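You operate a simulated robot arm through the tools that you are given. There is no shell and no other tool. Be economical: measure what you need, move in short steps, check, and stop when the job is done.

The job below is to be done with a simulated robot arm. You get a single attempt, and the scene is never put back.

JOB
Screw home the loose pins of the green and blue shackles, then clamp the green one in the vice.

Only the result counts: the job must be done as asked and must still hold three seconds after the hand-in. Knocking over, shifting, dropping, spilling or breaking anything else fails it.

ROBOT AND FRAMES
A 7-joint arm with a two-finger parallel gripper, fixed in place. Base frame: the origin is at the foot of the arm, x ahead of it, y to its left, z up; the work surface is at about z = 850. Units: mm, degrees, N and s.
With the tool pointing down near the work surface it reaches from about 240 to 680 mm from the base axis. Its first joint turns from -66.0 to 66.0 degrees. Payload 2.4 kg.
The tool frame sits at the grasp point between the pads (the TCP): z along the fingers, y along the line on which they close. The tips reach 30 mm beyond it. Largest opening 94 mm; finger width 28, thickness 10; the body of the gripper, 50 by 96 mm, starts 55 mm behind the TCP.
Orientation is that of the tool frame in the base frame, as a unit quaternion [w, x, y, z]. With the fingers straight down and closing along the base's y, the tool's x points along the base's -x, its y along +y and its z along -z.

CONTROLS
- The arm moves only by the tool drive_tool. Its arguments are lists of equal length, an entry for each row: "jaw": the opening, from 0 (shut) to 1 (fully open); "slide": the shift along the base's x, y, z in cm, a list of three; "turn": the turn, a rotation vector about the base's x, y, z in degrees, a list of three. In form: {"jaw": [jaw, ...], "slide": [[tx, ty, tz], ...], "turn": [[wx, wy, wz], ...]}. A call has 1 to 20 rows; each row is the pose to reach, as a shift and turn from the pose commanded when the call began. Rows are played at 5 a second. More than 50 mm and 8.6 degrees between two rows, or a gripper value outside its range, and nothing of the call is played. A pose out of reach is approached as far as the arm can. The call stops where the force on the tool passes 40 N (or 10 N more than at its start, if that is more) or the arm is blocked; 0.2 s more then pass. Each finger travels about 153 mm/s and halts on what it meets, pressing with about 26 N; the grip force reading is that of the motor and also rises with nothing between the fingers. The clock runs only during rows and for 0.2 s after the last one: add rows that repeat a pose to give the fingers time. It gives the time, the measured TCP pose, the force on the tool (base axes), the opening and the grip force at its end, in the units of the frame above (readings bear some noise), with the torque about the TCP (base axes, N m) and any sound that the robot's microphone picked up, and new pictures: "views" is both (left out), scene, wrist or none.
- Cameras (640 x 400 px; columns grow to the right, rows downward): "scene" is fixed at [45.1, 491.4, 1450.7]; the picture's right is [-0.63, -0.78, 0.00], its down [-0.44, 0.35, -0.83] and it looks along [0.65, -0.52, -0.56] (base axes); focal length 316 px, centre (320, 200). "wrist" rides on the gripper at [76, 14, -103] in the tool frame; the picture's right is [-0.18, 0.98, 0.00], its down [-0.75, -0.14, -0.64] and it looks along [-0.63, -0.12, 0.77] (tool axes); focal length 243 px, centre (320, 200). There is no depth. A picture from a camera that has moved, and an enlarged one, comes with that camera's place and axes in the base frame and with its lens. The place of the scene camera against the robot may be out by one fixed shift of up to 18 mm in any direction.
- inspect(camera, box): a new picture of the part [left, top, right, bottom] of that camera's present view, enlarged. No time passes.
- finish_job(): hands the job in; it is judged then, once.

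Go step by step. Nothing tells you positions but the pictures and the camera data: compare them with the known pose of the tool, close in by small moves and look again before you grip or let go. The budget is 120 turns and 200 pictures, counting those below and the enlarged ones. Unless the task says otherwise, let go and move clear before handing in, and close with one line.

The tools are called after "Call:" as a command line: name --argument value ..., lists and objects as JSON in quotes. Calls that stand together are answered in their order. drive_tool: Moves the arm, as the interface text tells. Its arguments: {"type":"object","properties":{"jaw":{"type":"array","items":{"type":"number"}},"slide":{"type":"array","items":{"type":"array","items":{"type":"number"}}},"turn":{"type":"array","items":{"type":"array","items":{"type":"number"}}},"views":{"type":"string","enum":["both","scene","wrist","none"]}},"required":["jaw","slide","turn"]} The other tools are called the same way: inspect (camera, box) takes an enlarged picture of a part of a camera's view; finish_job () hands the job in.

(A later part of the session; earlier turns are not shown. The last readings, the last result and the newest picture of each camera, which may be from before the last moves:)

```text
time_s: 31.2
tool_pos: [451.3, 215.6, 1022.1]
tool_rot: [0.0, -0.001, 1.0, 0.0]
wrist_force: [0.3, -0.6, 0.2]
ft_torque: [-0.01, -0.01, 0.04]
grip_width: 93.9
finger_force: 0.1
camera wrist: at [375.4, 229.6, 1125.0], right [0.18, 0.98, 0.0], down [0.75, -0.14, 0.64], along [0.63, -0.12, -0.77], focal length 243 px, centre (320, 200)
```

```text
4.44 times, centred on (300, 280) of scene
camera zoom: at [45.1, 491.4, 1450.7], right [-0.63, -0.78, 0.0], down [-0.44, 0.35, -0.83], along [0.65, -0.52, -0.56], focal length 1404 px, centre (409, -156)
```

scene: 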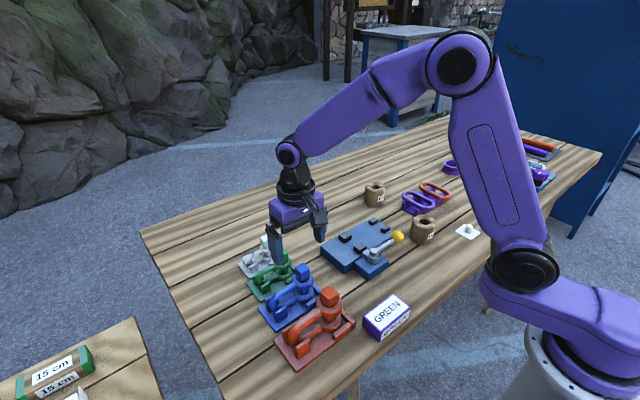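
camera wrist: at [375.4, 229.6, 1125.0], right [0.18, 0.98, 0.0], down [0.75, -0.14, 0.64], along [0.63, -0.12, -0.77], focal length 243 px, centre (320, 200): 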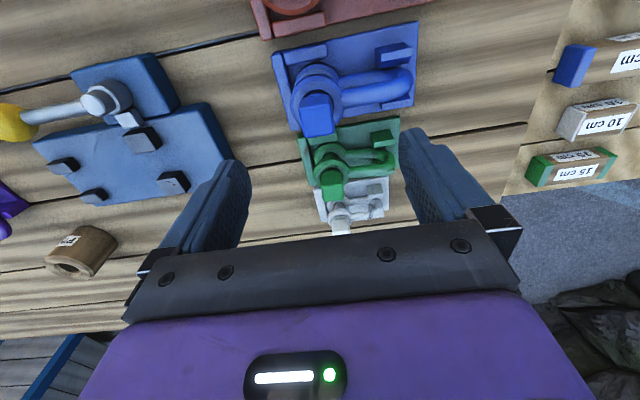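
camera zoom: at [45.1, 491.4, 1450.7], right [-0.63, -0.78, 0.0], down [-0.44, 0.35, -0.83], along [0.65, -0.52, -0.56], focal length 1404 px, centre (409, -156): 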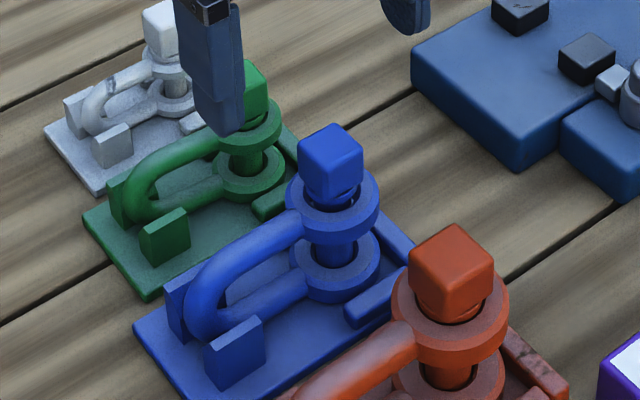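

Blue head ≈(448,213), ~24 mm square, axis-aligned, top z≈940. Rotate to yaw +90° for a long clockwise stroke.

Call:
drive_tool --jaw '[0.5, 0.5, 0.5, 0.5, 0.5, 0.5, 0.5, 0.5, 0.5, 0.5, 0.5, 0.5, 0.5, 0.5]' --slide '[[0, 0, 0], [0, 0, 0], [0, 0, 0], [0, 0, 0], [0, 0, 0], [0, 0, 0], [0, 0, 0], [0, 0, 0], [0, 0, 0], [-0.3, -0.2, 0], [-0.3, -0.2, 0], [-0.3, -0.2, 0], [-0.3, -0.2, -2], [-0.3, -0.2, -4.5]]' --turn '[[0, 0, 8], [0, 0, 16], [0, 0, 24], [0, 0, 32], [0, 0, 40], [0, 0, 48], [0, 0, 56], [0, 0, 64], [0, 0, 72], [0, 0, 80], [0, 0, 88], [0, 0, 90], [0, 0, 90], [0, 0, 90]]'

Call:
inspect --camera "scene" --box '[255, 235, 345, 325]'

Call:
inspect --camera "wrist" --box '[220, 80, 420, 240]'

```text
time_s: 34.2
tool_pos: [449.4, 209.6, 976.5]
tool_rot: [0.0, -0.707, 0.708, 0.0]
wrist_force: [-1.1, -0.3, 0.8]
ft_torque: [0.02, 0.0, -0.04]
grip_width: 47.0
finger_force: 0.1
camera wrist: at [435.0, 134.1, 1080.7], right [-0.98, 0.18, 0.0], down [0.14, 0.75, 0.64], along [0.12, 0.63, -0.77], focal length 243 px, centre (320, 200)
```

scene: 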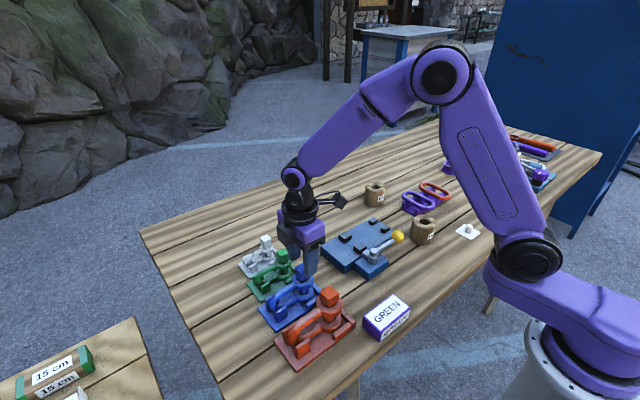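
wrist: 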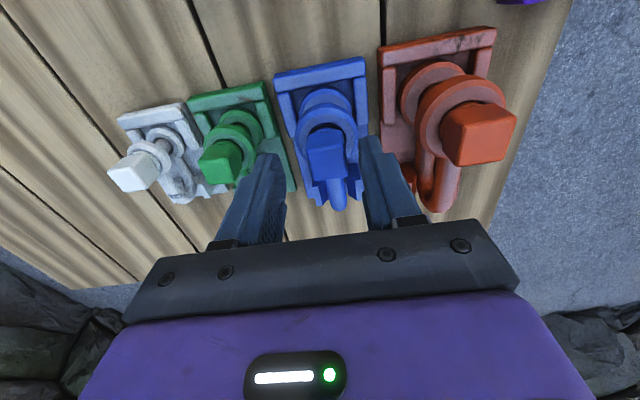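

```text
4.44 times, centred on (300, 280) of scene
camera zoom: at [45.1, 491.4, 1450.7], right [-0.63, -0.78, 0.0], down [-0.44, 0.35, -0.83], along [0.65, -0.52, -0.56], focal length 1404 px, centre (409, -156)
```

zoom: 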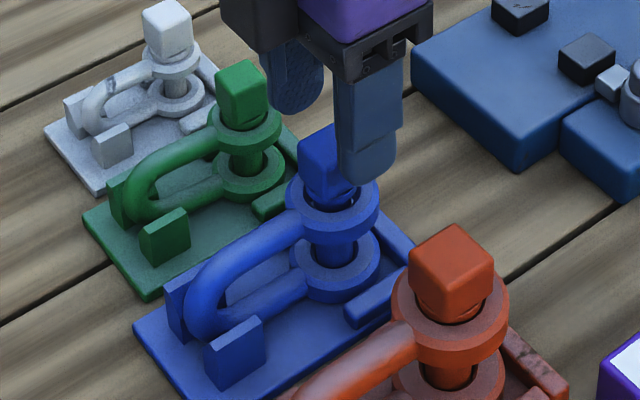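

```text
2.50 times, centred on (320, 160) of wrist
camera zoom: at [435.0, 134.1, 1080.7], right [-0.98, 0.18, 0.0], down [0.14, 0.75, 0.64], along [0.12, 0.63, -0.77], focal length 606 px, centre (320, 300)
```

zoom: 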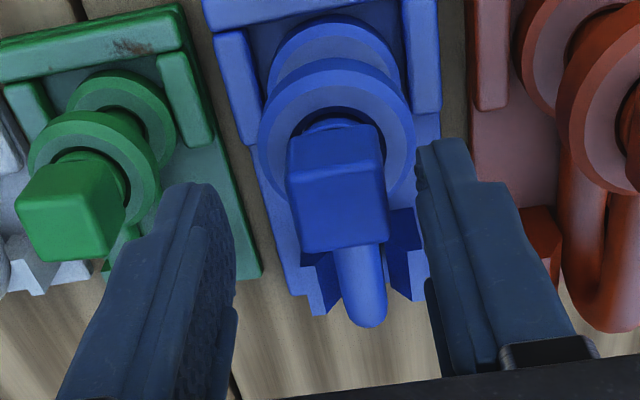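

Call:
drive_tool --jaw '[0.5, 0.5, 0.5, 0.2, 0, 0, 0]' --slide '[[-0.2, 0.4, 0], [-0.2, 0.4, -1.5], [-0.2, 0.4, -2.6], [-0.2, 0.4, -2.6], [-0.2, 0.4, -2.6], [-0.2, 0.4, -2.6], [-0.2, 0.4, -2.6]]' --turn '[[0, 0, 0], [0, 0, 0], [0, 0, 0], [0, 0, 0], [0, 0, 0], [0, 0, 0], [0, 0, 0]]'

Call:
inspect --camera "scene" --box '[275, 245, 325, 295]'

```text
time_s: 35.8
tool_pos: [448.4, 215.6, 951.6]
tool_rot: [0.0, 0.707, -0.707, 0.0]
wrist_force: [-3.6, -0.6, 0.4]
ft_torque: [-0.11, 0.11, -0.02]
grip_width: 29.7
finger_force: 25.5
camera wrist: at [432.9, 139.0, 1055.8], right [-0.98, 0.18, 0.0], down [0.14, 0.75, 0.64], along [0.12, 0.63, -0.77], focal length 243 px, centre (320, 200)
```

scene: 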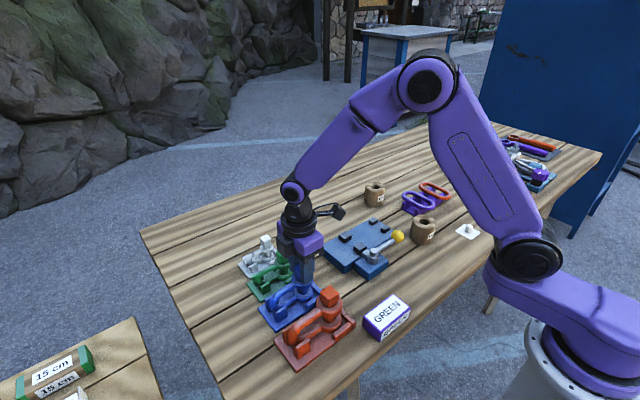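
wrist: 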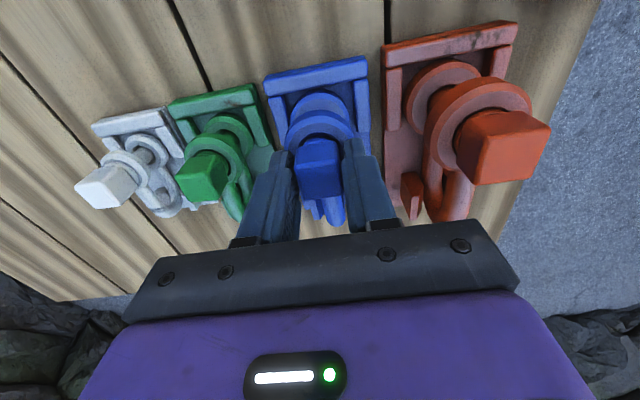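

```text
8.00 times, centred on (300, 270) of scene
camera zoom: at [45.1, 491.4, 1450.7], right [-0.63, -0.78, 0.0], down [-0.44, 0.35, -0.83], along [0.65, -0.52, -0.56], focal length 2528 px, centre (480, -360)
```

zoom: 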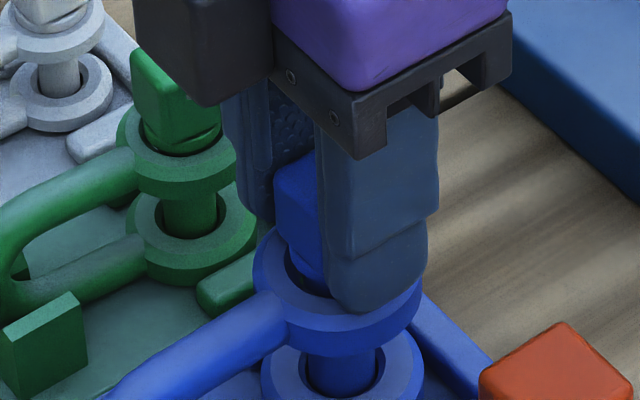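

Call:
inspect --camera "wrist" --box '[240, 100, 400, 240]'

Call:
drive_tool --jaw '[0, 0]' --slide '[[0, 0, 0], [0, 0, 0]]' --turn '[[0, 0, 0], [0, 0, 0]]' --views "none"

```text
2.86 times, centred on (320, 170) of wrist
camera zoom: at [432.9, 139.0, 1055.8], right [-0.98, 0.18, 0.0], down [0.14, 0.75, 0.64], along [0.12, 0.63, -0.77], focal length 693 px, centre (320, 286)
```

zoom: 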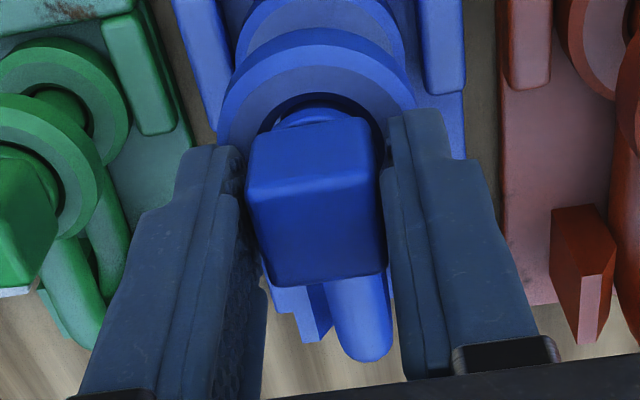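

```text
time_s: 36.4
tool_pos: [447.7, 216.0, 952.7]
tool_rot: [0.0, 0.708, -0.707, 0.0]
wrist_force: [-1.1, -2.5, 0.8]
ft_torque: [-0.07, 0.04, -0.03]
grip_width: 29.6
finger_force: 26.3
```

Grip reads 29.7 mm, larger than expected. A small test turn will show whether the head follows.

Call:
drive_tool --jaw '[0, 0, 0, 0, 0]' --slide '[[0, 0, 0], [0, 0, 0], [0, 0, 0], [0, 0, 0], [0, 0, 0]]' --turn '[[0, 0, -8], [0, 0, -16], [0, 0, -24], [0, 0, -30], [0, 0, -30]]' --views "none"

Call:
inspect --camera "wrist" --box '[240, 100, 400, 240]'

Call:
inspect --camera "scene" --box '[275, 245, 325, 295]'

```text
time_s: 37.6
tool_pos: [446.4, 217.7, 951.8]
tool_rot: [0.0, -0.499, 0.867, 0.0]
wrist_force: [-1.4, -1.6, -0.5]
ft_torque: [0.01, 0.02, 0.01]
grip_width: 29.6
finger_force: 25.8
```

```text
2.86 times, centred on (320, 170) of wrist
camera zoom: at [395.8, 158.2, 1055.3], right [-0.76, 0.65, 0.0], down [0.5, 0.58, 0.64], along [0.42, 0.49, -0.77], focal length 693 px, centre (320, 286)
```

zoom: 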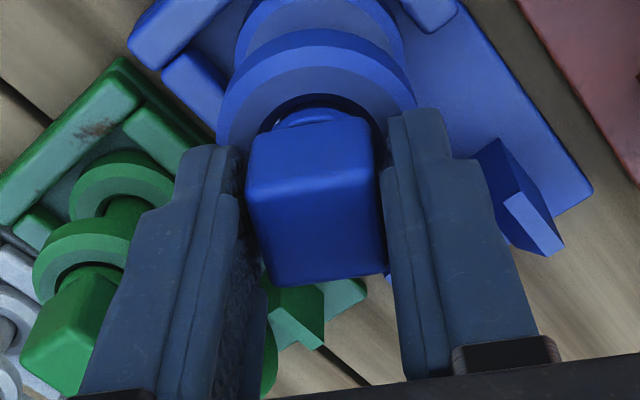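

```text
8.00 times, centred on (300, 270) of scene
camera zoom: at [45.1, 491.4, 1450.7], right [-0.63, -0.78, 0.0], down [-0.44, 0.35, -0.83], along [0.65, -0.52, -0.56], focal length 2528 px, centre (480, -360)
```

zoom: 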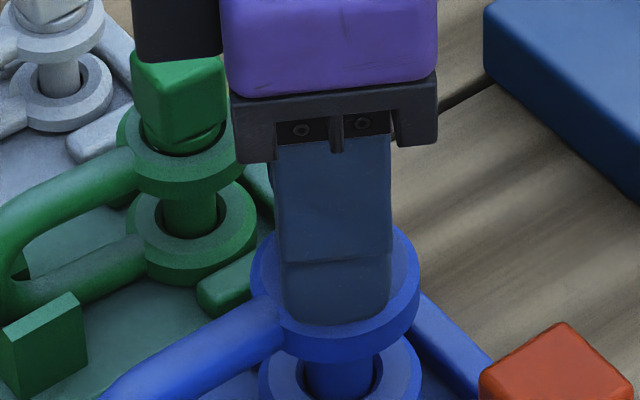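

The head follows the tool. Continuing clockwise.

Call:
drive_tool --jaw '[0, 0, 0, 0, 0, 0, 0, 0, 0, 0, 0, 0, 0, 0, 0, 0]' --slide '[[0, 0, 0], [0, 0, 0], [0, 0, 0], [0, 0, -0.05], [0, 0, -0.05], [0, 0, -0.05], [0, 0, -0.1], [0, 0, -0.1], [0, 0, -0.1], [0, 0, -0.15], [0, 0, -0.15], [0, 0, -0.15], [0, 0, -0.2], [0, 0, -0.2], [0, 0, -0.2], [0, 0, -0.2]]' --turn '[[0, 0, -8], [0, 0, -16], [0, 0, -24], [0, 0, -32], [0, 0, -40], [0, 0, -48], [0, 0, -56], [0, 0, -64], [0, 0, -72], [0, 0, -80], [0, 0, -88], [0, 0, -96], [0, 0, -104], [0, 0, -112], [0, 0, -120], [0, 0, -120]]' --views "none"

Call:
inspect --camera "wrist" --box '[240, 100, 400, 240]'

```text
time_s: 41.0
tool_pos: [446.6, 217.7, 949.6]
tool_rot: [0.0, 0.501, 0.865, -0.001]
wrist_force: [-0.7, -2.2, -1.0]
ft_torque: [-0.13, 0.02, -0.01]
grip_width: 29.8
finger_force: 25.9
```

```text
2.86 times, centred on (320, 170) of wrist
camera zoom: at [420.8, 290.1, 1053.1], right [0.94, 0.33, 0.0], down [0.25, -0.72, 0.64], along [0.21, -0.61, -0.77], focal length 693 px, centre (320, 286)
```

zoom: 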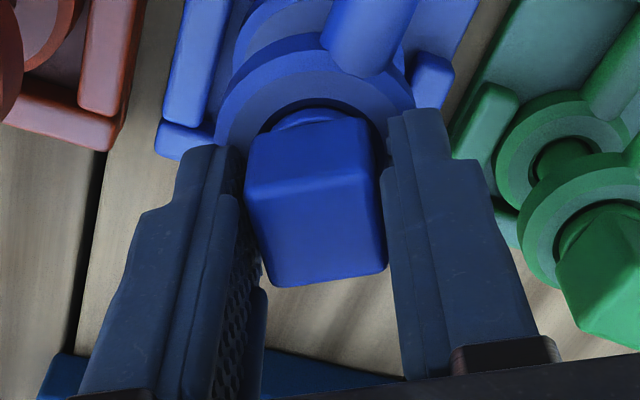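

Call:
drive_tool --jaw '[0, 0, 0, 0, 0, 0, 0, 0, 0, 0, 0, 0]' --slide '[[0, 0, 0], [0, 0, -0.05], [0, 0, -0.05], [0, 0, -0.05], [0, 0, -0.1], [0, 0, -0.1], [0, 0, -0.1], [0, 0, -0.15], [0, 0, -0.15], [0, 0, -0.15], [0, 0, -0.2], [0, 0, -0.2]]' --turn '[[0, 0, -8], [0, 0, -16], [0, 0, -24], [0, 0, -32], [0, 0, -40], [0, 0, -48], [0, 0, -56], [0, 0, -64], [0, 0, -72], [0, 0, -80], [0, 0, -88], [0, 0, -90]]' --views "none"

Call:
inspect --camera "wrist" --box '[240, 100, 400, 240]'

Call:
inspect --camera "scene" --box '[275, 245, 325, 295]'

```text
time_s: 43.6
tool_pos: [447.6, 216.9, 948.5]
tool_rot: [-0.001, 0.966, 0.258, 0.001]
wrist_force: [-3.6, 2.5, 7.2]
ft_torque: [0.05, 0.28, 0.11]
grip_width: 33.5
finger_force: 26.1
```

```text
2.86 times, centred on (320, 170) of wrist
camera zoom: at [519.7, 241.7, 1051.4], right [0.33, -0.94, 0.0], down [-0.73, -0.25, 0.64], along [-0.6, -0.21, -0.77], focal length 693 px, centre (320, 286)
```

zoom: 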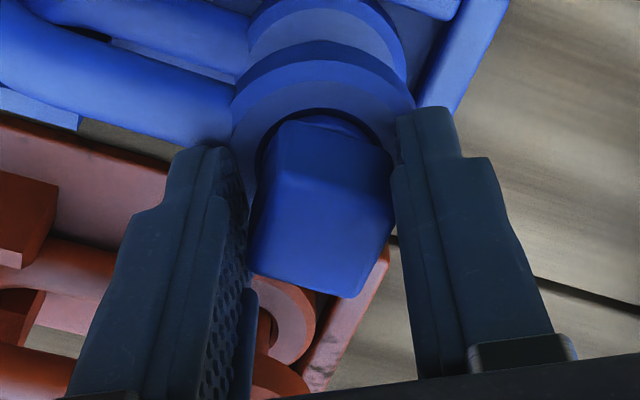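

```text
8.00 times, centred on (300, 270) of scene
camera zoom: at [45.0, 491.4, 1450.6], right [-0.63, -0.78, 0.0], down [-0.44, 0.35, -0.83], along [0.65, -0.52, -0.56], focal length 2528 px, centre (480, -360)
```

zoom: 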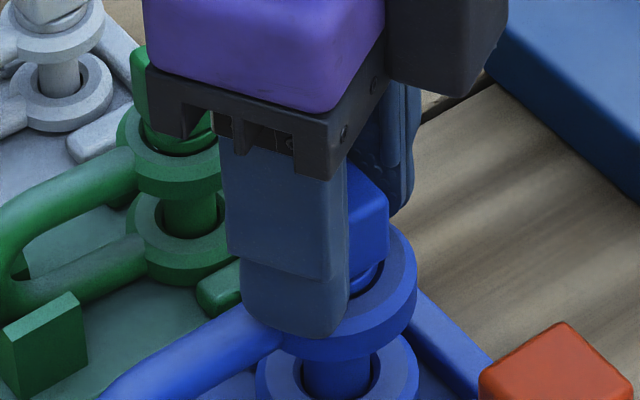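

The grip slipped near the end – likely seated. Realign (+20°) and re-grip to test.

Call:
drive_tool --jaw '[0.6, 0.6, 0.6, 0.6, 0.2, 0, 0, 0]' --slide '[[0, 0, 0], [0, 0, 0], [0, 0, 0], [0, 0, 0], [0, 0, 0], [0, 0, 0], [0, 0, 0], [0, 0, 0]]' --turn '[[0, 0, 0], [0, 0, 7], [0, 0, 14], [0, 0, 20], [0, 0, 20], [0, 0, 20], [0, 0, 20], [0, 0, 20]]' --views "none"

Call:
inspect --camera "wrist" --box '[240, 100, 400, 240]'

```text
time_s: 45.4
tool_pos: [445.9, 216.0, 948.9]
tool_rot: [-0.001, 0.906, 0.423, -0.001]
wrist_force: [-2.5, 0.3, -2.4]
ft_torque: [-0.2, 0.25, 0.06]
grip_width: 43.4
finger_force: 26.2
```

```text
2.86 times, centred on (320, 170) of wrist
camera zoom: at [505.6, 265.4, 1050.7], right [0.63, -0.77, 0.0], down [-0.59, -0.49, 0.64], along [-0.5, -0.41, -0.77], focal length 693 px, centre (320, 286)
```

zoom: 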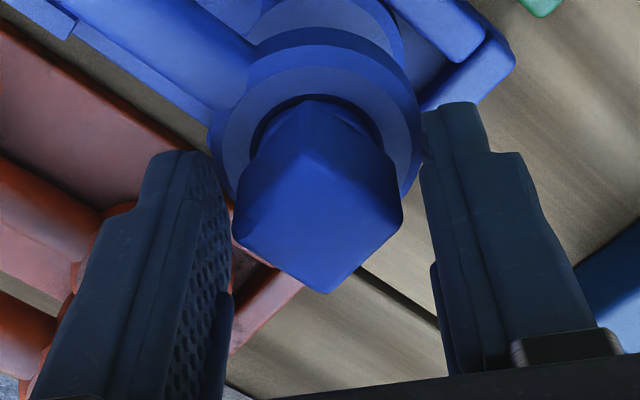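

The head sits at 45° to the tool now, i.e. it stopped at yaw ≈ −85°. Realigning to −85° and testing.

Call:
drive_tool --jaw '[0.7, 0.7, 0.7, 0.7, 0.7, 0.7, 0.7, 0.7, 0.7, 0.2, 0, 0, 0]' --slide '[[0, 0, 0], [0, 0, 0], [0, 0, 0], [0, 0, 0], [0, 0, 0], [0, 0, 0], [0, 0, 0], [0, 0, 0], [0, 0, 0], [0, 0, 0], [0, 0, 0], [0, 0, 0], [0, 0, 0]]' --turn '[[0, 0, 0], [0, 0, 8], [0, 0, 16], [0, 0, 24], [0, 0, 32], [0, 0, 40], [0, 0, 45], [0, 0, 45], [0, 0, 45], [0, 0, 45], [0, 0, 45], [0, 0, 45], [0, 0, 45]]' --views "none"

Call:
drive_tool --jaw '[0, 0, 0, 0]' --slide '[[0, 0, 0], [0, 0, 0], [0, 0, 0], [0, 0, 0]]' --turn '[[0, 0, -2], [0, 0, -4], [0, 0, -6], [0, 0, -6]]' --views "none"

Call:
inspect --camera "wrist" --box '[240, 100, 400, 240]'

Call:
inspect --camera "scene" --box '[275, 245, 325, 295]'

```text
time_s: 48.2
tool_pos: [446.7, 217.6, 947.5]
tool_rot: [0.001, 0.676, 0.737, 0.0]
wrist_force: [2.9, 0.7, 6.7]
ft_torque: [0.0, 0.06, -0.02]
grip_width: 30.0
finger_force: 26.0
```

```text
time_s: 49.2
tool_pos: [444.5, 215.9, 947.8]
tool_rot: [0.0, 0.713, 0.701, -0.002]
wrist_force: [-5.4, 0.5, 0.7]
ft_torque: [-0.04, 0.26, 0.32]
grip_width: 29.9
finger_force: 25.7
```

```text
2.86 times, centred on (320, 170) of wrist
camera zoom: at [460.5, 292.5, 1051.2], right [0.98, -0.2, 0.0], down [-0.15, -0.75, 0.64], along [-0.13, -0.63, -0.77], focal length 693 px, centre (320, 286)
```

zoom: 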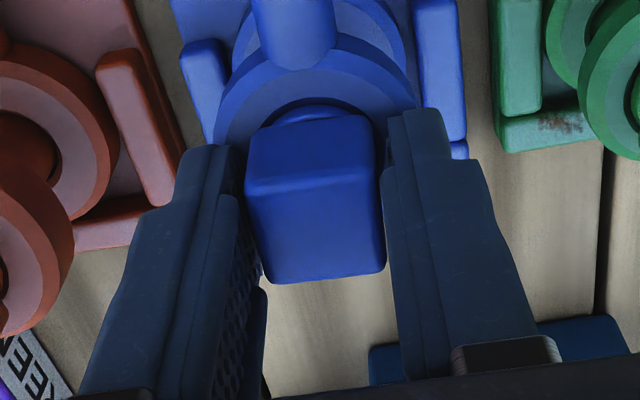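

```text
8.00 times, centred on (300, 270) of scene
camera zoom: at [45.0, 491.4, 1450.6], right [-0.63, -0.78, 0.0], down [-0.44, 0.35, -0.83], along [0.65, -0.52, -0.56], focal length 2528 px, centre (480, -360)
```

zoom: 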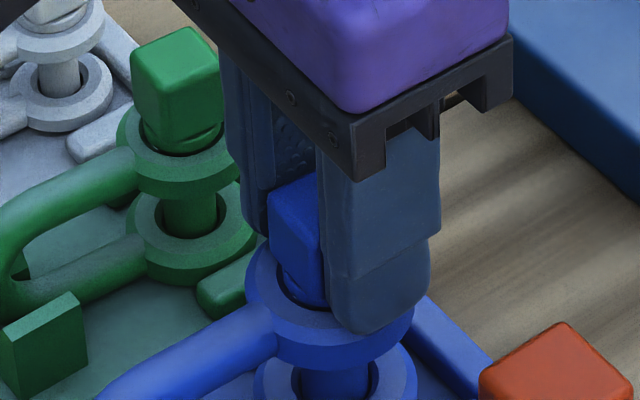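

Resistance is rising (0.32 N·m). A few degrees more to confirm and seat it firmly.

Call:
drive_tool --jaw '[0, 0, 0, 0]' --slide '[[0, 0, 0], [0, 0, 0], [0, 0, 0], [0, 0, 0]]' --turn '[[0, 0, -3], [0, 0, -6], [0, 0, -8], [0, 0, -8]]' --views "none"

Call:
inspect --camera "wrist" --box '[240, 100, 400, 240]'

```text
time_s: 50.2
tool_pos: [445.2, 215.9, 947.5]
tool_rot: [0.0, 0.761, 0.649, -0.002]
wrist_force: [-15.5, -11.5, 26.2]
ft_torque: [-0.46, 0.54, 0.7]
grip_width: 30.0
finger_force: 25.8
```

```text
2.86 times, centred on (320, 170) of wrist
camera zoom: at [471.3, 288.1, 1051.5], right [0.94, -0.34, 0.0], down [-0.26, -0.72, 0.64], along [-0.22, -0.61, -0.77], focal length 693 px, centre (320, 286)
```

zoom: 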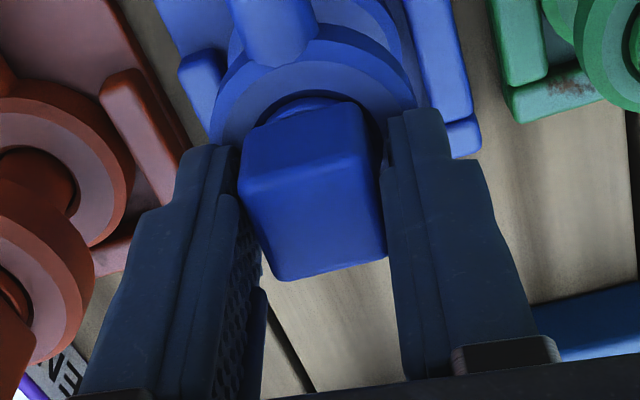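

Call:
drive_tool --jaw '[0.7, 0.7, 0.7, 0.7, 0.7, 0.7]' --slide '[[0, 0, 0], [0, 0, 0], [0, 0, 3], [0, 0, 6], [0, 0, 8], [0, 0, 8]]' --turn '[[0, 0, 0], [0, 0, 0], [0, 0, 0], [0, 0, 0], [0, 0, 0], [0, 0, 0]]' --views "none"

Call:
inspect --camera "wrist" --box '[260, 40, 420, 200]'

Call:
inspect --camera "scene" --box '[255, 240, 335, 320]'

```text
time_s: 51.6
tool_pos: [447.1, 216.5, 1026.3]
tool_rot: [0.0, 0.76, 0.65, 0.0]
wrist_force: [1.0, -0.5, -0.1]
ft_torque: [0.01, -0.02, -0.01]
grip_width: 65.7
finger_force: 0.1
```

```text
2.50 times, centred on (340, 120) of wrist
camera zoom: at [472.9, 288.8, 1131.3], right [0.94, -0.34, 0.0], down [-0.26, -0.72, 0.64], along [-0.22, -0.6, -0.77], focal length 606 px, centre (270, 400)
```

zoom: 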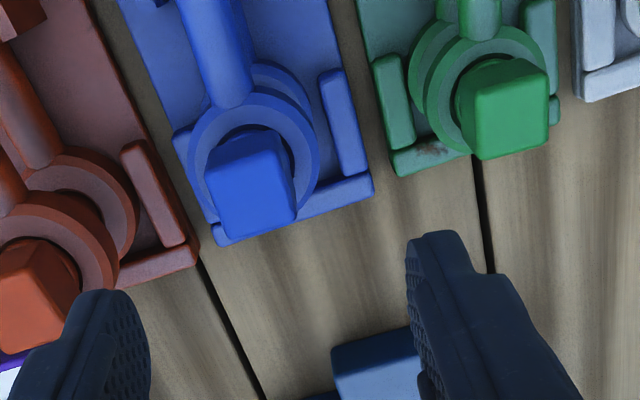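

```text
5.00 times, centred on (295, 280) of scene
camera zoom: at [45.1, 491.4, 1450.7], right [-0.63, -0.78, 0.0], down [-0.44, 0.35, -0.83], along [0.65, -0.52, -0.56], focal length 1580 px, centre (445, -200)
```

zoom: 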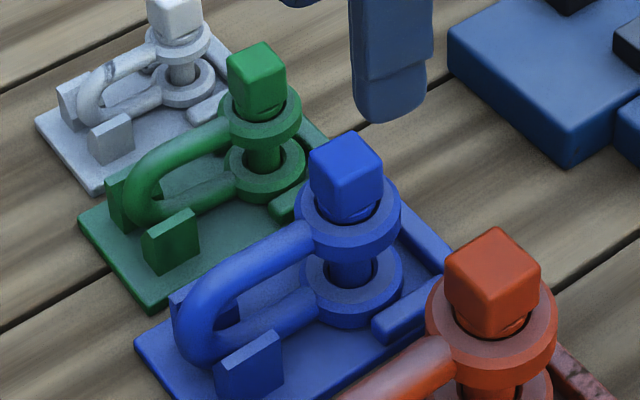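

Both pins appear home (blue springs back to exactly −90° against a hard stop). Next I'll view the vice from above.

Call:
drive_tool --jaw '[0.7, 0.7, 0.7, 0.7, 0.7, 0.7, 0.7, 0.7, 0.7, 0.7, 0.7, 0.7, 0.7]' --slide '[[0, -1, 1], [0, -3, 2], [0, -5, 3], [0, -7, 4], [0, -9, 4], [0, -11, 4], [0, -13, 4], [0, -15, 4], [0, -17, 4], [0, -19, 4], [0, -21, 4], [0, -22, 4], [0, -22, 4]]' --turn '[[0, 0, 8], [0, 0, 16], [0, 0, 24], [0, 0, 32], [0, 0, 40], [0, 0, 48], [0, 0, 56], [0, 0, 64], [0, 0, 72], [0, 0, 80], [0, 0, 88], [0, 0, 96], [0, 0, 99]]'

Call:
inspect --camera "wrist" --box '[160, 0, 440, 180]'

Call:
inspect --camera "scene" --box '[310, 205, 410, 285]'

```text
time_s: 54.4
tool_pos: [445.1, -3.2, 1067.4]
tool_rot: [0.001, 0.0, 1.0, 0.0]
wrist_force: [0.8, -0.1, -0.2]
ft_torque: [0.0, -0.01, 0.0]
grip_width: 66.1
finger_force: 0.2
camera wrist: at [369.5, 10.1, 1171.6], right [0.18, 0.98, 0.0], down [0.75, -0.14, 0.64], along [0.63, -0.12, -0.77], focal length 243 px, centre (320, 200)
```

scene: 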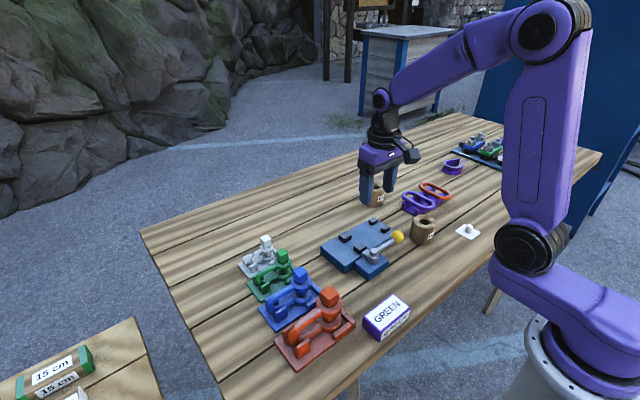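
wrist: 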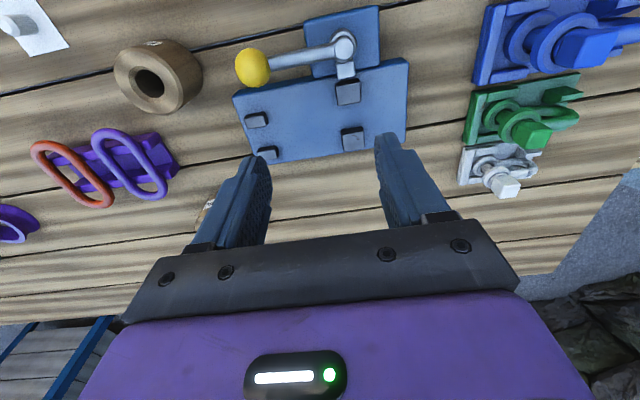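

```text
2.22 times, centred on (300, 90) of wrist
camera zoom: at [369.5, 10.1, 1171.6], right [0.18, 0.98, 0.0], down [0.75, -0.14, 0.64], along [0.63, -0.12, -0.77], focal length 539 px, centre (364, 444)
```

zoom: 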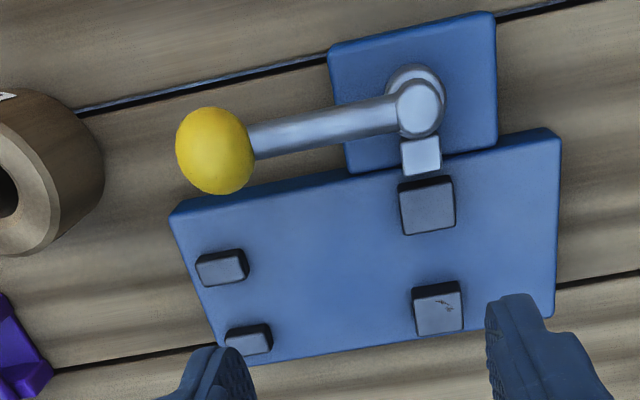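

```text
5.00 times, centred on (360, 245) of scene
camera zoom: at [45.2, 491.4, 1450.7], right [-0.63, -0.78, 0.0], down [-0.44, 0.35, -0.83], along [0.65, -0.52, -0.56], focal length 1580 px, centre (120, -25)
```

zoom: 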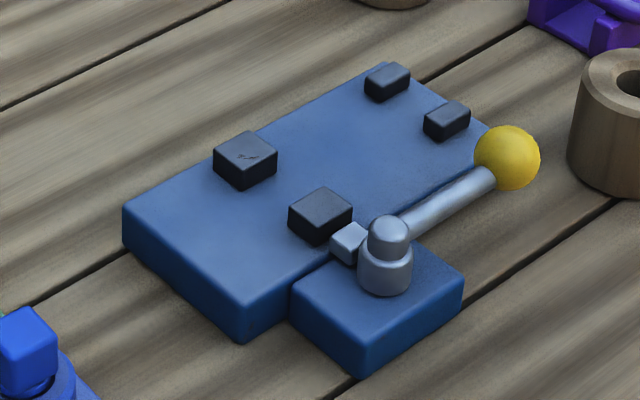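

I need accurate vice jaw dimensions; moving the wrist camera closer to the vice.

Call:
drive_tool --jaw '[1, 1, 1, 1]' --slide '[[-0.4, 1.4, -3], [-0.4, 1.4, -6], [-0.4, 1.4, -9], [-0.4, 1.4, -10]]' --turn '[[0, 0, 0], [0, 0, 0], [0, 0, 0], [0, 0, 0]]' --views "wrist"

Call:
inspect --camera "wrist" --box '[210, 0, 410, 160]'

```text
time_s: 55.4
tool_pos: [443.6, 13.1, 969.3]
tool_rot: [0.0, 0.001, 1.0, 0.0]
wrist_force: [0.5, -0.5, 1.0]
ft_torque: [-0.05, -0.03, -0.04]
grip_width: 94.0
finger_force: 0.1
camera wrist: at [367.0, 26.4, 1071.9], right [0.18, 0.98, 0.0], down [0.75, -0.14, 0.64], along [0.63, -0.12, -0.77], focal length 243 px, centre (320, 200)
```

wrist: 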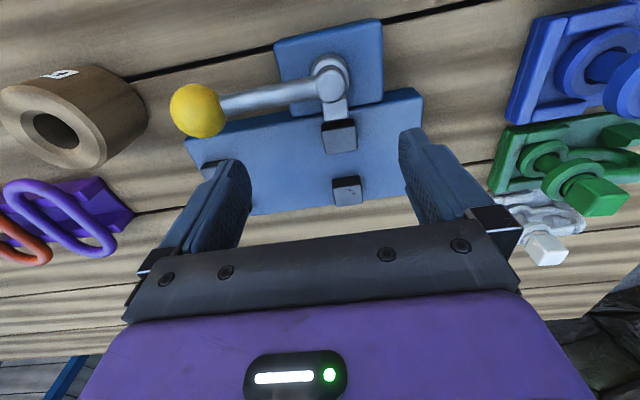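

```text
2.50 times, centred on (310, 80) of wrist
camera zoom: at [367.0, 26.4, 1071.9], right [0.18, 0.98, 0.0], down [0.75, -0.14, 0.64], along [0.63, -0.12, -0.77], focal length 606 px, centre (345, 500)
```

zoom: 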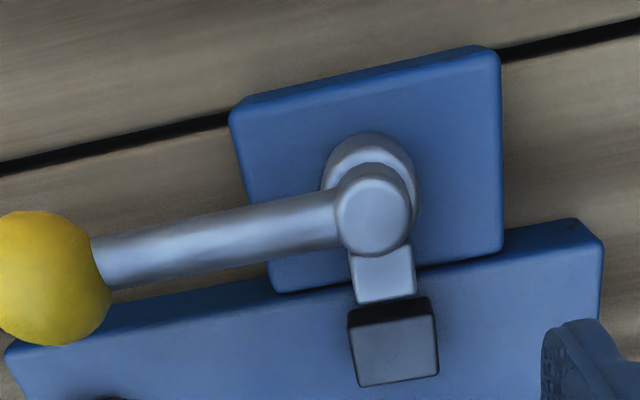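

Call:
inspect --camera "wrist" --box '[290, 100, 390, 220]'

Call:
inspect --camera "scene" --box '[335, 215, 405, 275]'

```text
3.33 times, centred on (340, 160) of wrist
camera zoom: at [367.0, 26.4, 1071.9], right [0.18, 0.98, 0.0], down [0.75, -0.14, 0.64], along [0.63, -0.12, -0.77], focal length 809 px, centre (253, 333)
```

zoom: 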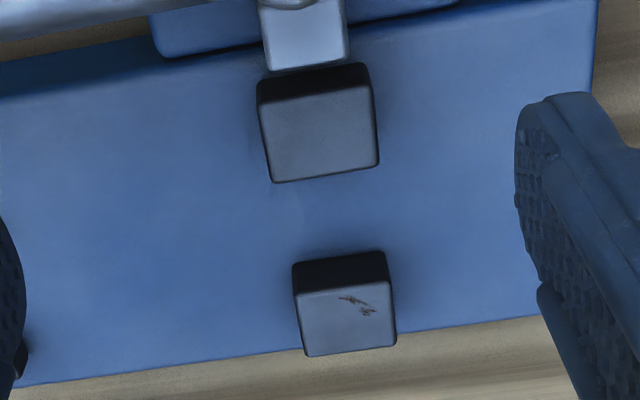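

```text
6.67 times, centred on (370, 245) of scene
camera zoom: at [45.1, 491.4, 1450.7], right [-0.63, -0.78, 0.0], down [-0.44, 0.35, -0.83], along [0.65, -0.52, -0.56], focal length 2106 px, centre (-13, -100)
```

zoom: 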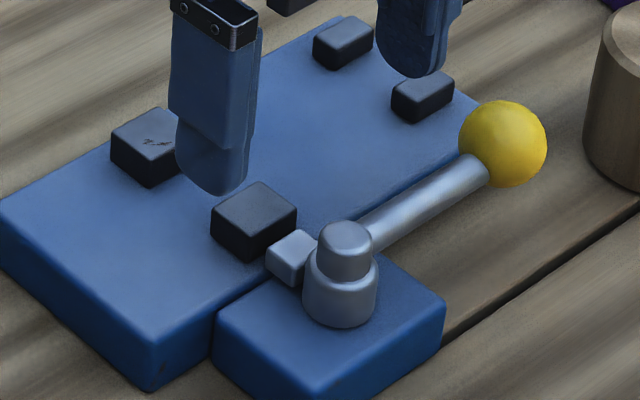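

Jaw gap is about 33 mm with the lever as is, narrower than the green eyes (~38 mm), so I need to learn what the lever does. Knob ≈(409,−64,911). I'll position to grasp it, closing along x.

Call:
drive_tool --jaw '[0.6, 0.6, 0.6, 0.6, 0.6, 0.6, 0.6, 0.6, 0.6, 0.6, 0.6, 0.6]' --slide '[[0, 0, 3], [-1, -2, 4], [-2, -4, 4], [-3, -6, 4], [-3.3, -7.8, 4], [-3.3, -7.8, 4], [-3.3, -7.8, 4], [-3.3, -7.8, 4], [-3.3, -7.8, 4], [-3.3, -7.8, 4], [-3.3, -7.8, 4], [-3.3, -7.8, 2]]' --turn '[[0, 0, 8], [0, 0, 16], [0, 0, 24], [0, 0, 32], [0, 0, 40], [0, 0, 48], [0, 0, 56], [0, 0, 64], [0, 0, 72], [0, 0, 80], [0, 0, 88], [0, 0, 90]]'

Call:
inspect --camera "wrist" --box '[220, 60, 420, 220]'

```text
time_s: 58.0
tool_pos: [409.9, -64.4, 988.7]
tool_rot: [0.0, 0.707, -0.707, 0.0]
wrist_force: [0.0, -0.1, -0.4]
ft_torque: [0.02, 0.0, 0.0]
grip_width: 56.4
finger_force: 0.0
camera wrist: at [394.9, -141.8, 1091.9], right [-0.98, 0.18, 0.0], down [0.14, 0.75, 0.64], along [0.12, 0.63, -0.77], focal length 243 px, centre (320, 200)
```

scene: 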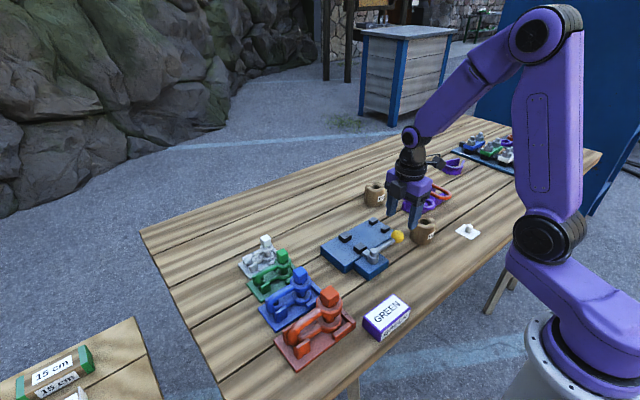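
wrist: 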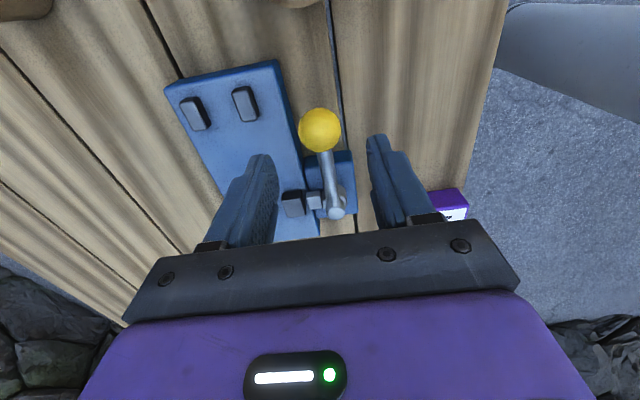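

```text
2.50 times, centred on (320, 140) of wrist
camera zoom: at [394.9, -141.8, 1091.9], right [-0.98, 0.18, 0.0], down [0.14, 0.75, 0.64], along [0.12, 0.63, -0.77], focal length 606 px, centre (320, 350)
```

zoom: 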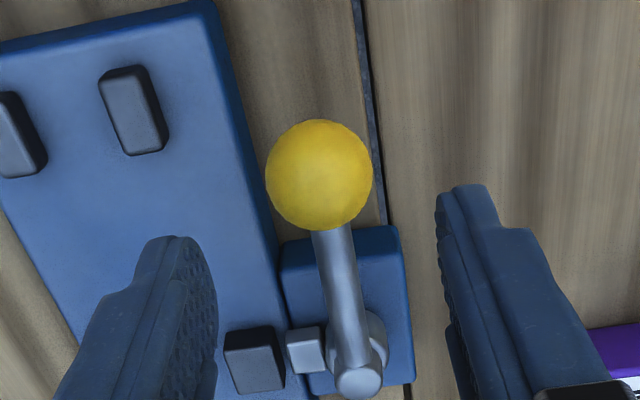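

Call:
drive_tool --jaw '[0.6, 0.6, 0.6, 0.3, 0.2, 0.2]' --slide '[[0, 0, -3], [0, 0, -5.5], [0, 0, -6.9], [0, 0, -6.9], [0, 0, -6.9], [0, 0, -6.9]]' --turn '[[0, 0, 0], [0, 0, 0], [0, 0, 0], [0, 0, 0], [0, 0, 0], [0, 0, 0]]'

```text
time_s: 59.4
tool_pos: [408.9, -68.7, 917.1]
tool_rot: [-0.001, 0.707, -0.707, 0.001]
wrist_force: [0.0, -0.2, 9.5]
ft_torque: [0.05, -0.05, 0.02]
grip_width: 35.4
finger_force: 44.4
camera wrist: at [394.5, -144.9, 1020.7], right [-0.98, 0.18, 0.0], down [0.14, 0.75, 0.64], along [0.12, 0.63, -0.77], focal length 243 px, centre (320, 200)
```

scene: 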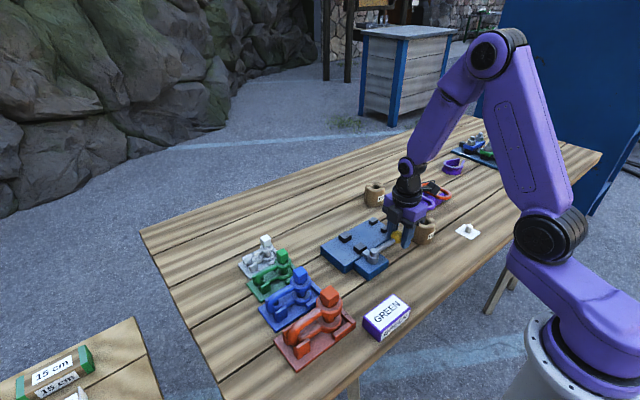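
wrist: 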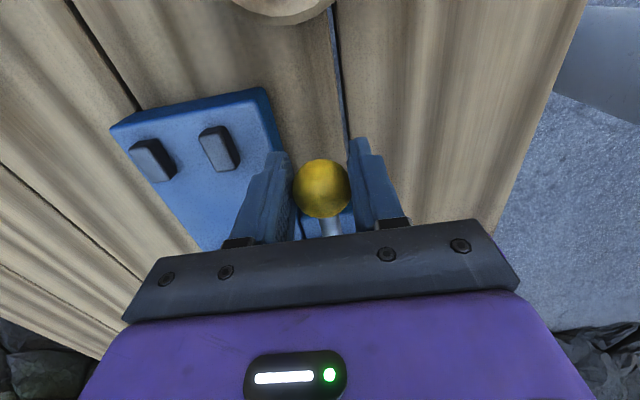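

Knob is held (35 mm). Test: swing it 10° toward −x (clockwise) around the pivot.

Call:
drive_tool --jaw '[0.2, 0.2, 0.2, 0.2]' --slide '[[-0.5, 0, 0], [-1.0, 0.1, 0], [-1.56, 0.14, 0], [-1.56, 0.14, 0]]' --turn '[[0, 0, -3], [0, 0, -6], [0, 0, -10], [0, 0, -10]]'

Call:
inspect --camera "scene" --box '[335, 215, 425, 285]'

```text
time_s: 60.4
tool_pos: [392.9, -63.8, 918.2]
tool_rot: [0.0, -0.643, 0.766, 0.001]
wrist_force: [0.0, 4.5, -7.4]
ft_torque: [-0.03, 0.07, 0.09]
grip_width: 33.9
finger_force: 44.7
camera wrist: at [365.2, -138.2, 1022.1], right [-0.94, 0.35, 0.0], down [0.27, 0.72, 0.64], along [0.22, 0.6, -0.77], focal length 243 px, centre (320, 200)
```

scene: 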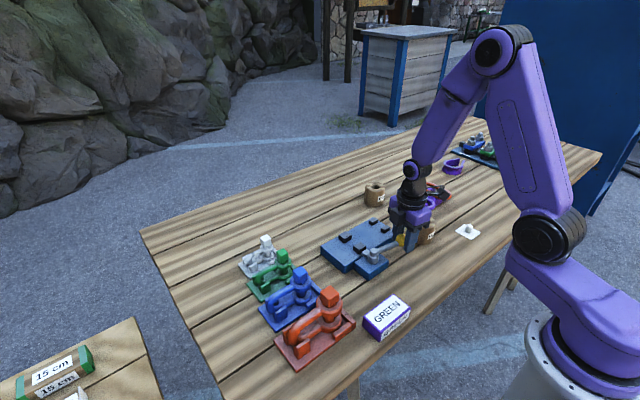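
wrist: 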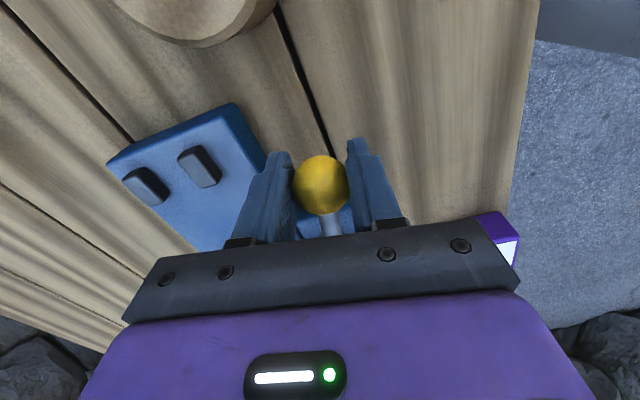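

```text
5.71 times, centred on (380, 250) of scene
camera zoom: at [45.2, 491.5, 1450.6], right [-0.63, -0.78, 0.0], down [-0.44, 0.35, -0.83], along [0.65, -0.52, -0.56], focal length 1806 px, centre (-23, -86)
```

zoom: 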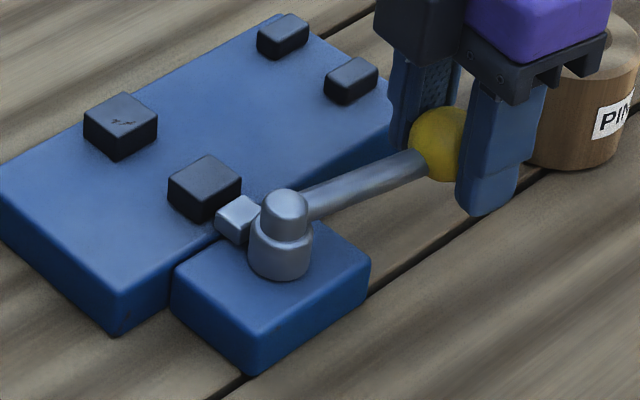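

Lever moves freely that way; the jaw hasn't visibly changed. Continue the swing another 30°.

Call:
drive_tool --jaw '[0.2, 0.2, 0.2, 0.2, 0.2]' --slide '[[-1.14, 0.28, 0], [-2.24, 0.7, 0], [-3.27, 1.27, 0], [-4.22, 1.97, 0], [-4.22, 1.97, 0]]' --turn '[[0, 0, -7.5], [0, 0, -15], [0, 0, -22.5], [0, 0, -30], [0, 0, -30]]' --views "none"

Call:
inspect --camera "scene" --box '[335, 215, 425, 285]'

```text
time_s: 61.6
tool_pos: [351.1, -45.4, 918.5]
tool_rot: [0.002, -0.42, 0.908, 0.0]
wrist_force: [-0.8, -9.2, 16.9]
ft_torque: [0.33, -0.5, -0.34]
grip_width: 33.2
finger_force: 45.3
```

```text
5.71 times, centred on (380, 250) of scene
camera zoom: at [44.9, 491.2, 1450.7], right [-0.63, -0.78, 0.0], down [-0.44, 0.35, -0.83], along [0.65, -0.52, -0.56], focal length 1806 px, centre (-23, -86)
```

zoom: 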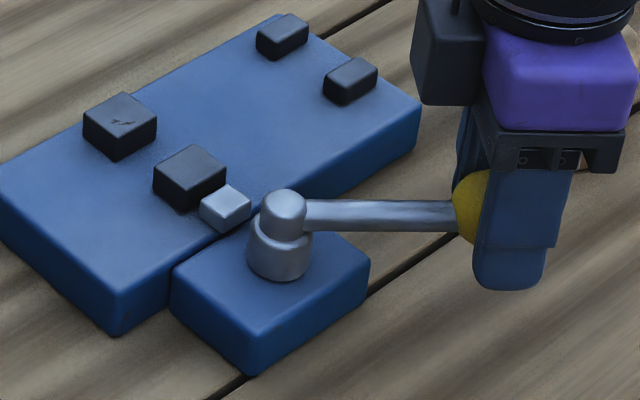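

Swinging toward −x drives the black jaw toward the fixed one, so the start position is "open". I'll continue the swing to learn the full stroke while the vice is empty.

Call:
drive_tool --jaw '[0.2, 0.2, 0.2, 0.2, 0.2]' --slide '[[-0.85, 0.81, 0], [-1.59, 1.73, 0], [-2.2, 2.74, 0], [-2.67, 3.82, 0], [-2.67, 3.82, 0]]' --turn '[[0, 0, -7.5], [0, 0, -15], [0, 0, -22.5], [0, 0, -30], [0, 0, -30]]' --views "none"

Call:
inspect --camera "scene" --box '[335, 215, 425, 285]'

```text
time_s: 62.8
tool_pos: [324.1, -6.4, 919.0]
tool_rot: [0.0, -0.174, 0.985, 0.0]
wrist_force: [-1.3, 5.3, 10.9]
ft_torque: [-0.17, 0.54, 0.44]
grip_width: 33.6
finger_force: 44.9
```

```text
5.71 times, centred on (380, 250) of scene
camera zoom: at [45.0, 491.6, 1450.6], right [-0.63, -0.78, 0.0], down [-0.44, 0.35, -0.83], along [0.65, -0.52, -0.56], focal length 1806 px, centre (-23, -86)
```

zoom: 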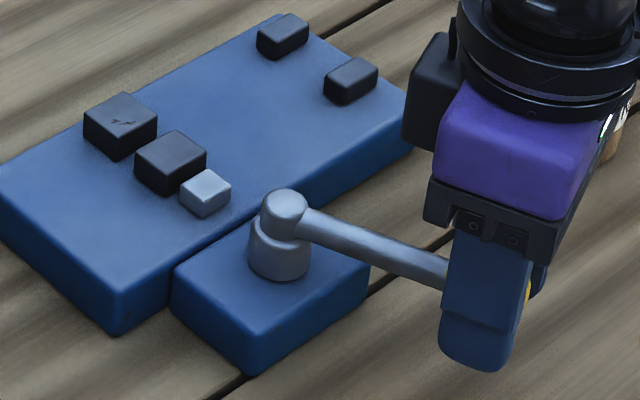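

The jaw travels roughly 23 mm by 70° — enough to clamp the ~12 mm shackle leg (the eyes are too wide). Returning the lever to fully open, then releasing.

Call:
drive_tool --jaw '[0.2, 0.2, 0.2, 0.2, 0.2, 0.2, 0.2, 0.2, 0.2, 0.2, 0.2, 0.6, 0.6, 0.6, 0.6]' --slide '[[0.48, -1.08, 0], [1.09, -2.08, 0], [1.82, -3.0, 0], [2.67, -3.81, 0], [3.62, -4.51, 0], [4.66, -5.08, 0], [5.75, -5.5, 0], [6.9, -5.78, 0], [8.07, -5.91, 0], [8.46, -5.92, 0], [8.46, -5.92, 0], [8.46, -5.92, 0], [8.46, -5.92, 0], [8.46, -5.92, 4], [8.46, -5.92, 8]]' --turn '[[0, 0, 7.5], [0, 0, 15], [0, 0, 22.5], [0, 0, 30], [0, 0, 37.5], [0, 0, 45], [0, 0, 52.5], [0, 0, 60], [0, 0, 67.5], [0, 0, 70], [0, 0, 70], [0, 0, 70], [0, 0, 70], [0, 0, 70], [0, 0, 70]]'

Call:
inspect --camera "scene" --box '[335, 215, 425, 285]'

Call:
inspect --camera "scene" --box '[235, 230, 315, 300]'

```text
time_s: 66.0
tool_pos: [408.8, -68.3, 999.3]
tool_rot: [0.0, 0.707, -0.707, 0.0]
wrist_force: [-0.3, -0.2, 0.0]
ft_torque: [-0.02, -0.01, 0.03]
grip_width: 56.5
finger_force: 0.0
camera wrist: at [394.2, -145.2, 1102.8], right [-0.98, 0.18, 0.0], down [0.14, 0.75, 0.64], along [0.12, 0.63, -0.77], focal length 243 px, centre (320, 200)
```

scene: 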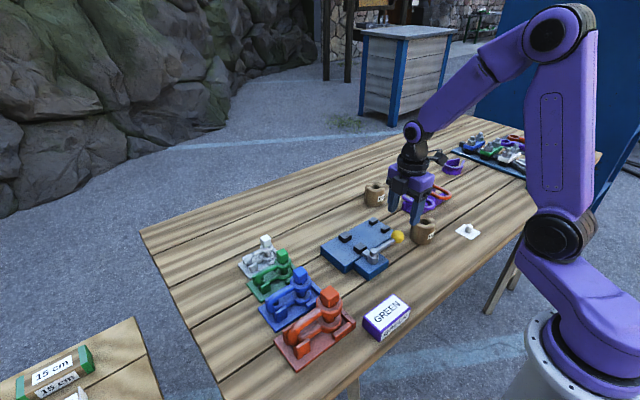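
wrist: 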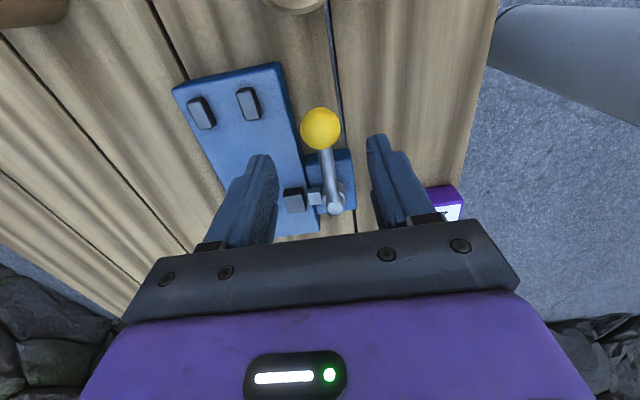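

```text
5.71 times, centred on (380, 250) of scene
camera zoom: at [45.1, 491.4, 1450.7], right [-0.63, -0.78, 0.0], down [-0.44, 0.35, -0.83], along [0.65, -0.52, -0.56], focal length 1806 px, centre (-23, -86)
```

zoom: 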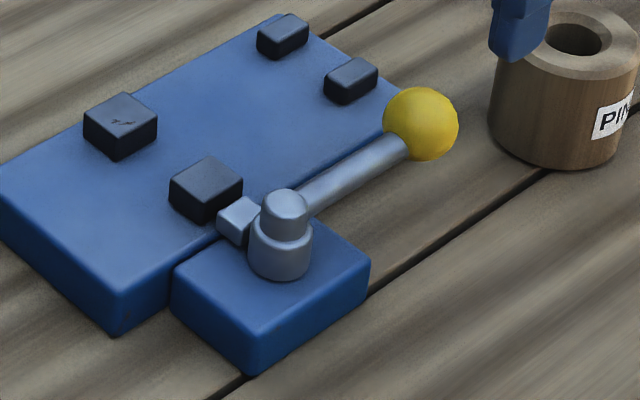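

```text
5.71 times, centred on (275, 265) of scene
camera zoom: at [45.1, 491.4, 1450.7], right [-0.63, -0.78, 0.0], down [-0.44, 0.35, -0.83], along [0.65, -0.52, -0.56], focal length 1806 px, centre (577, -171)
```

zoom: 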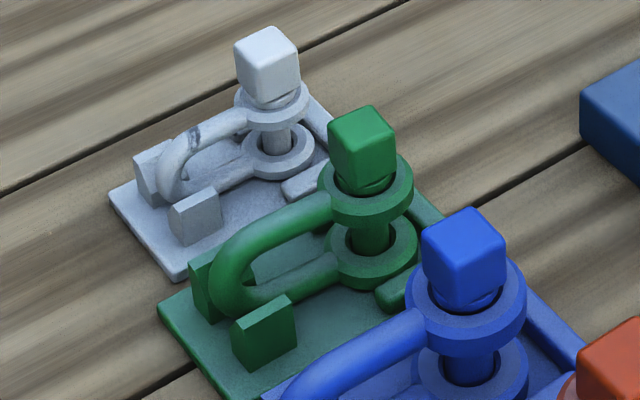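

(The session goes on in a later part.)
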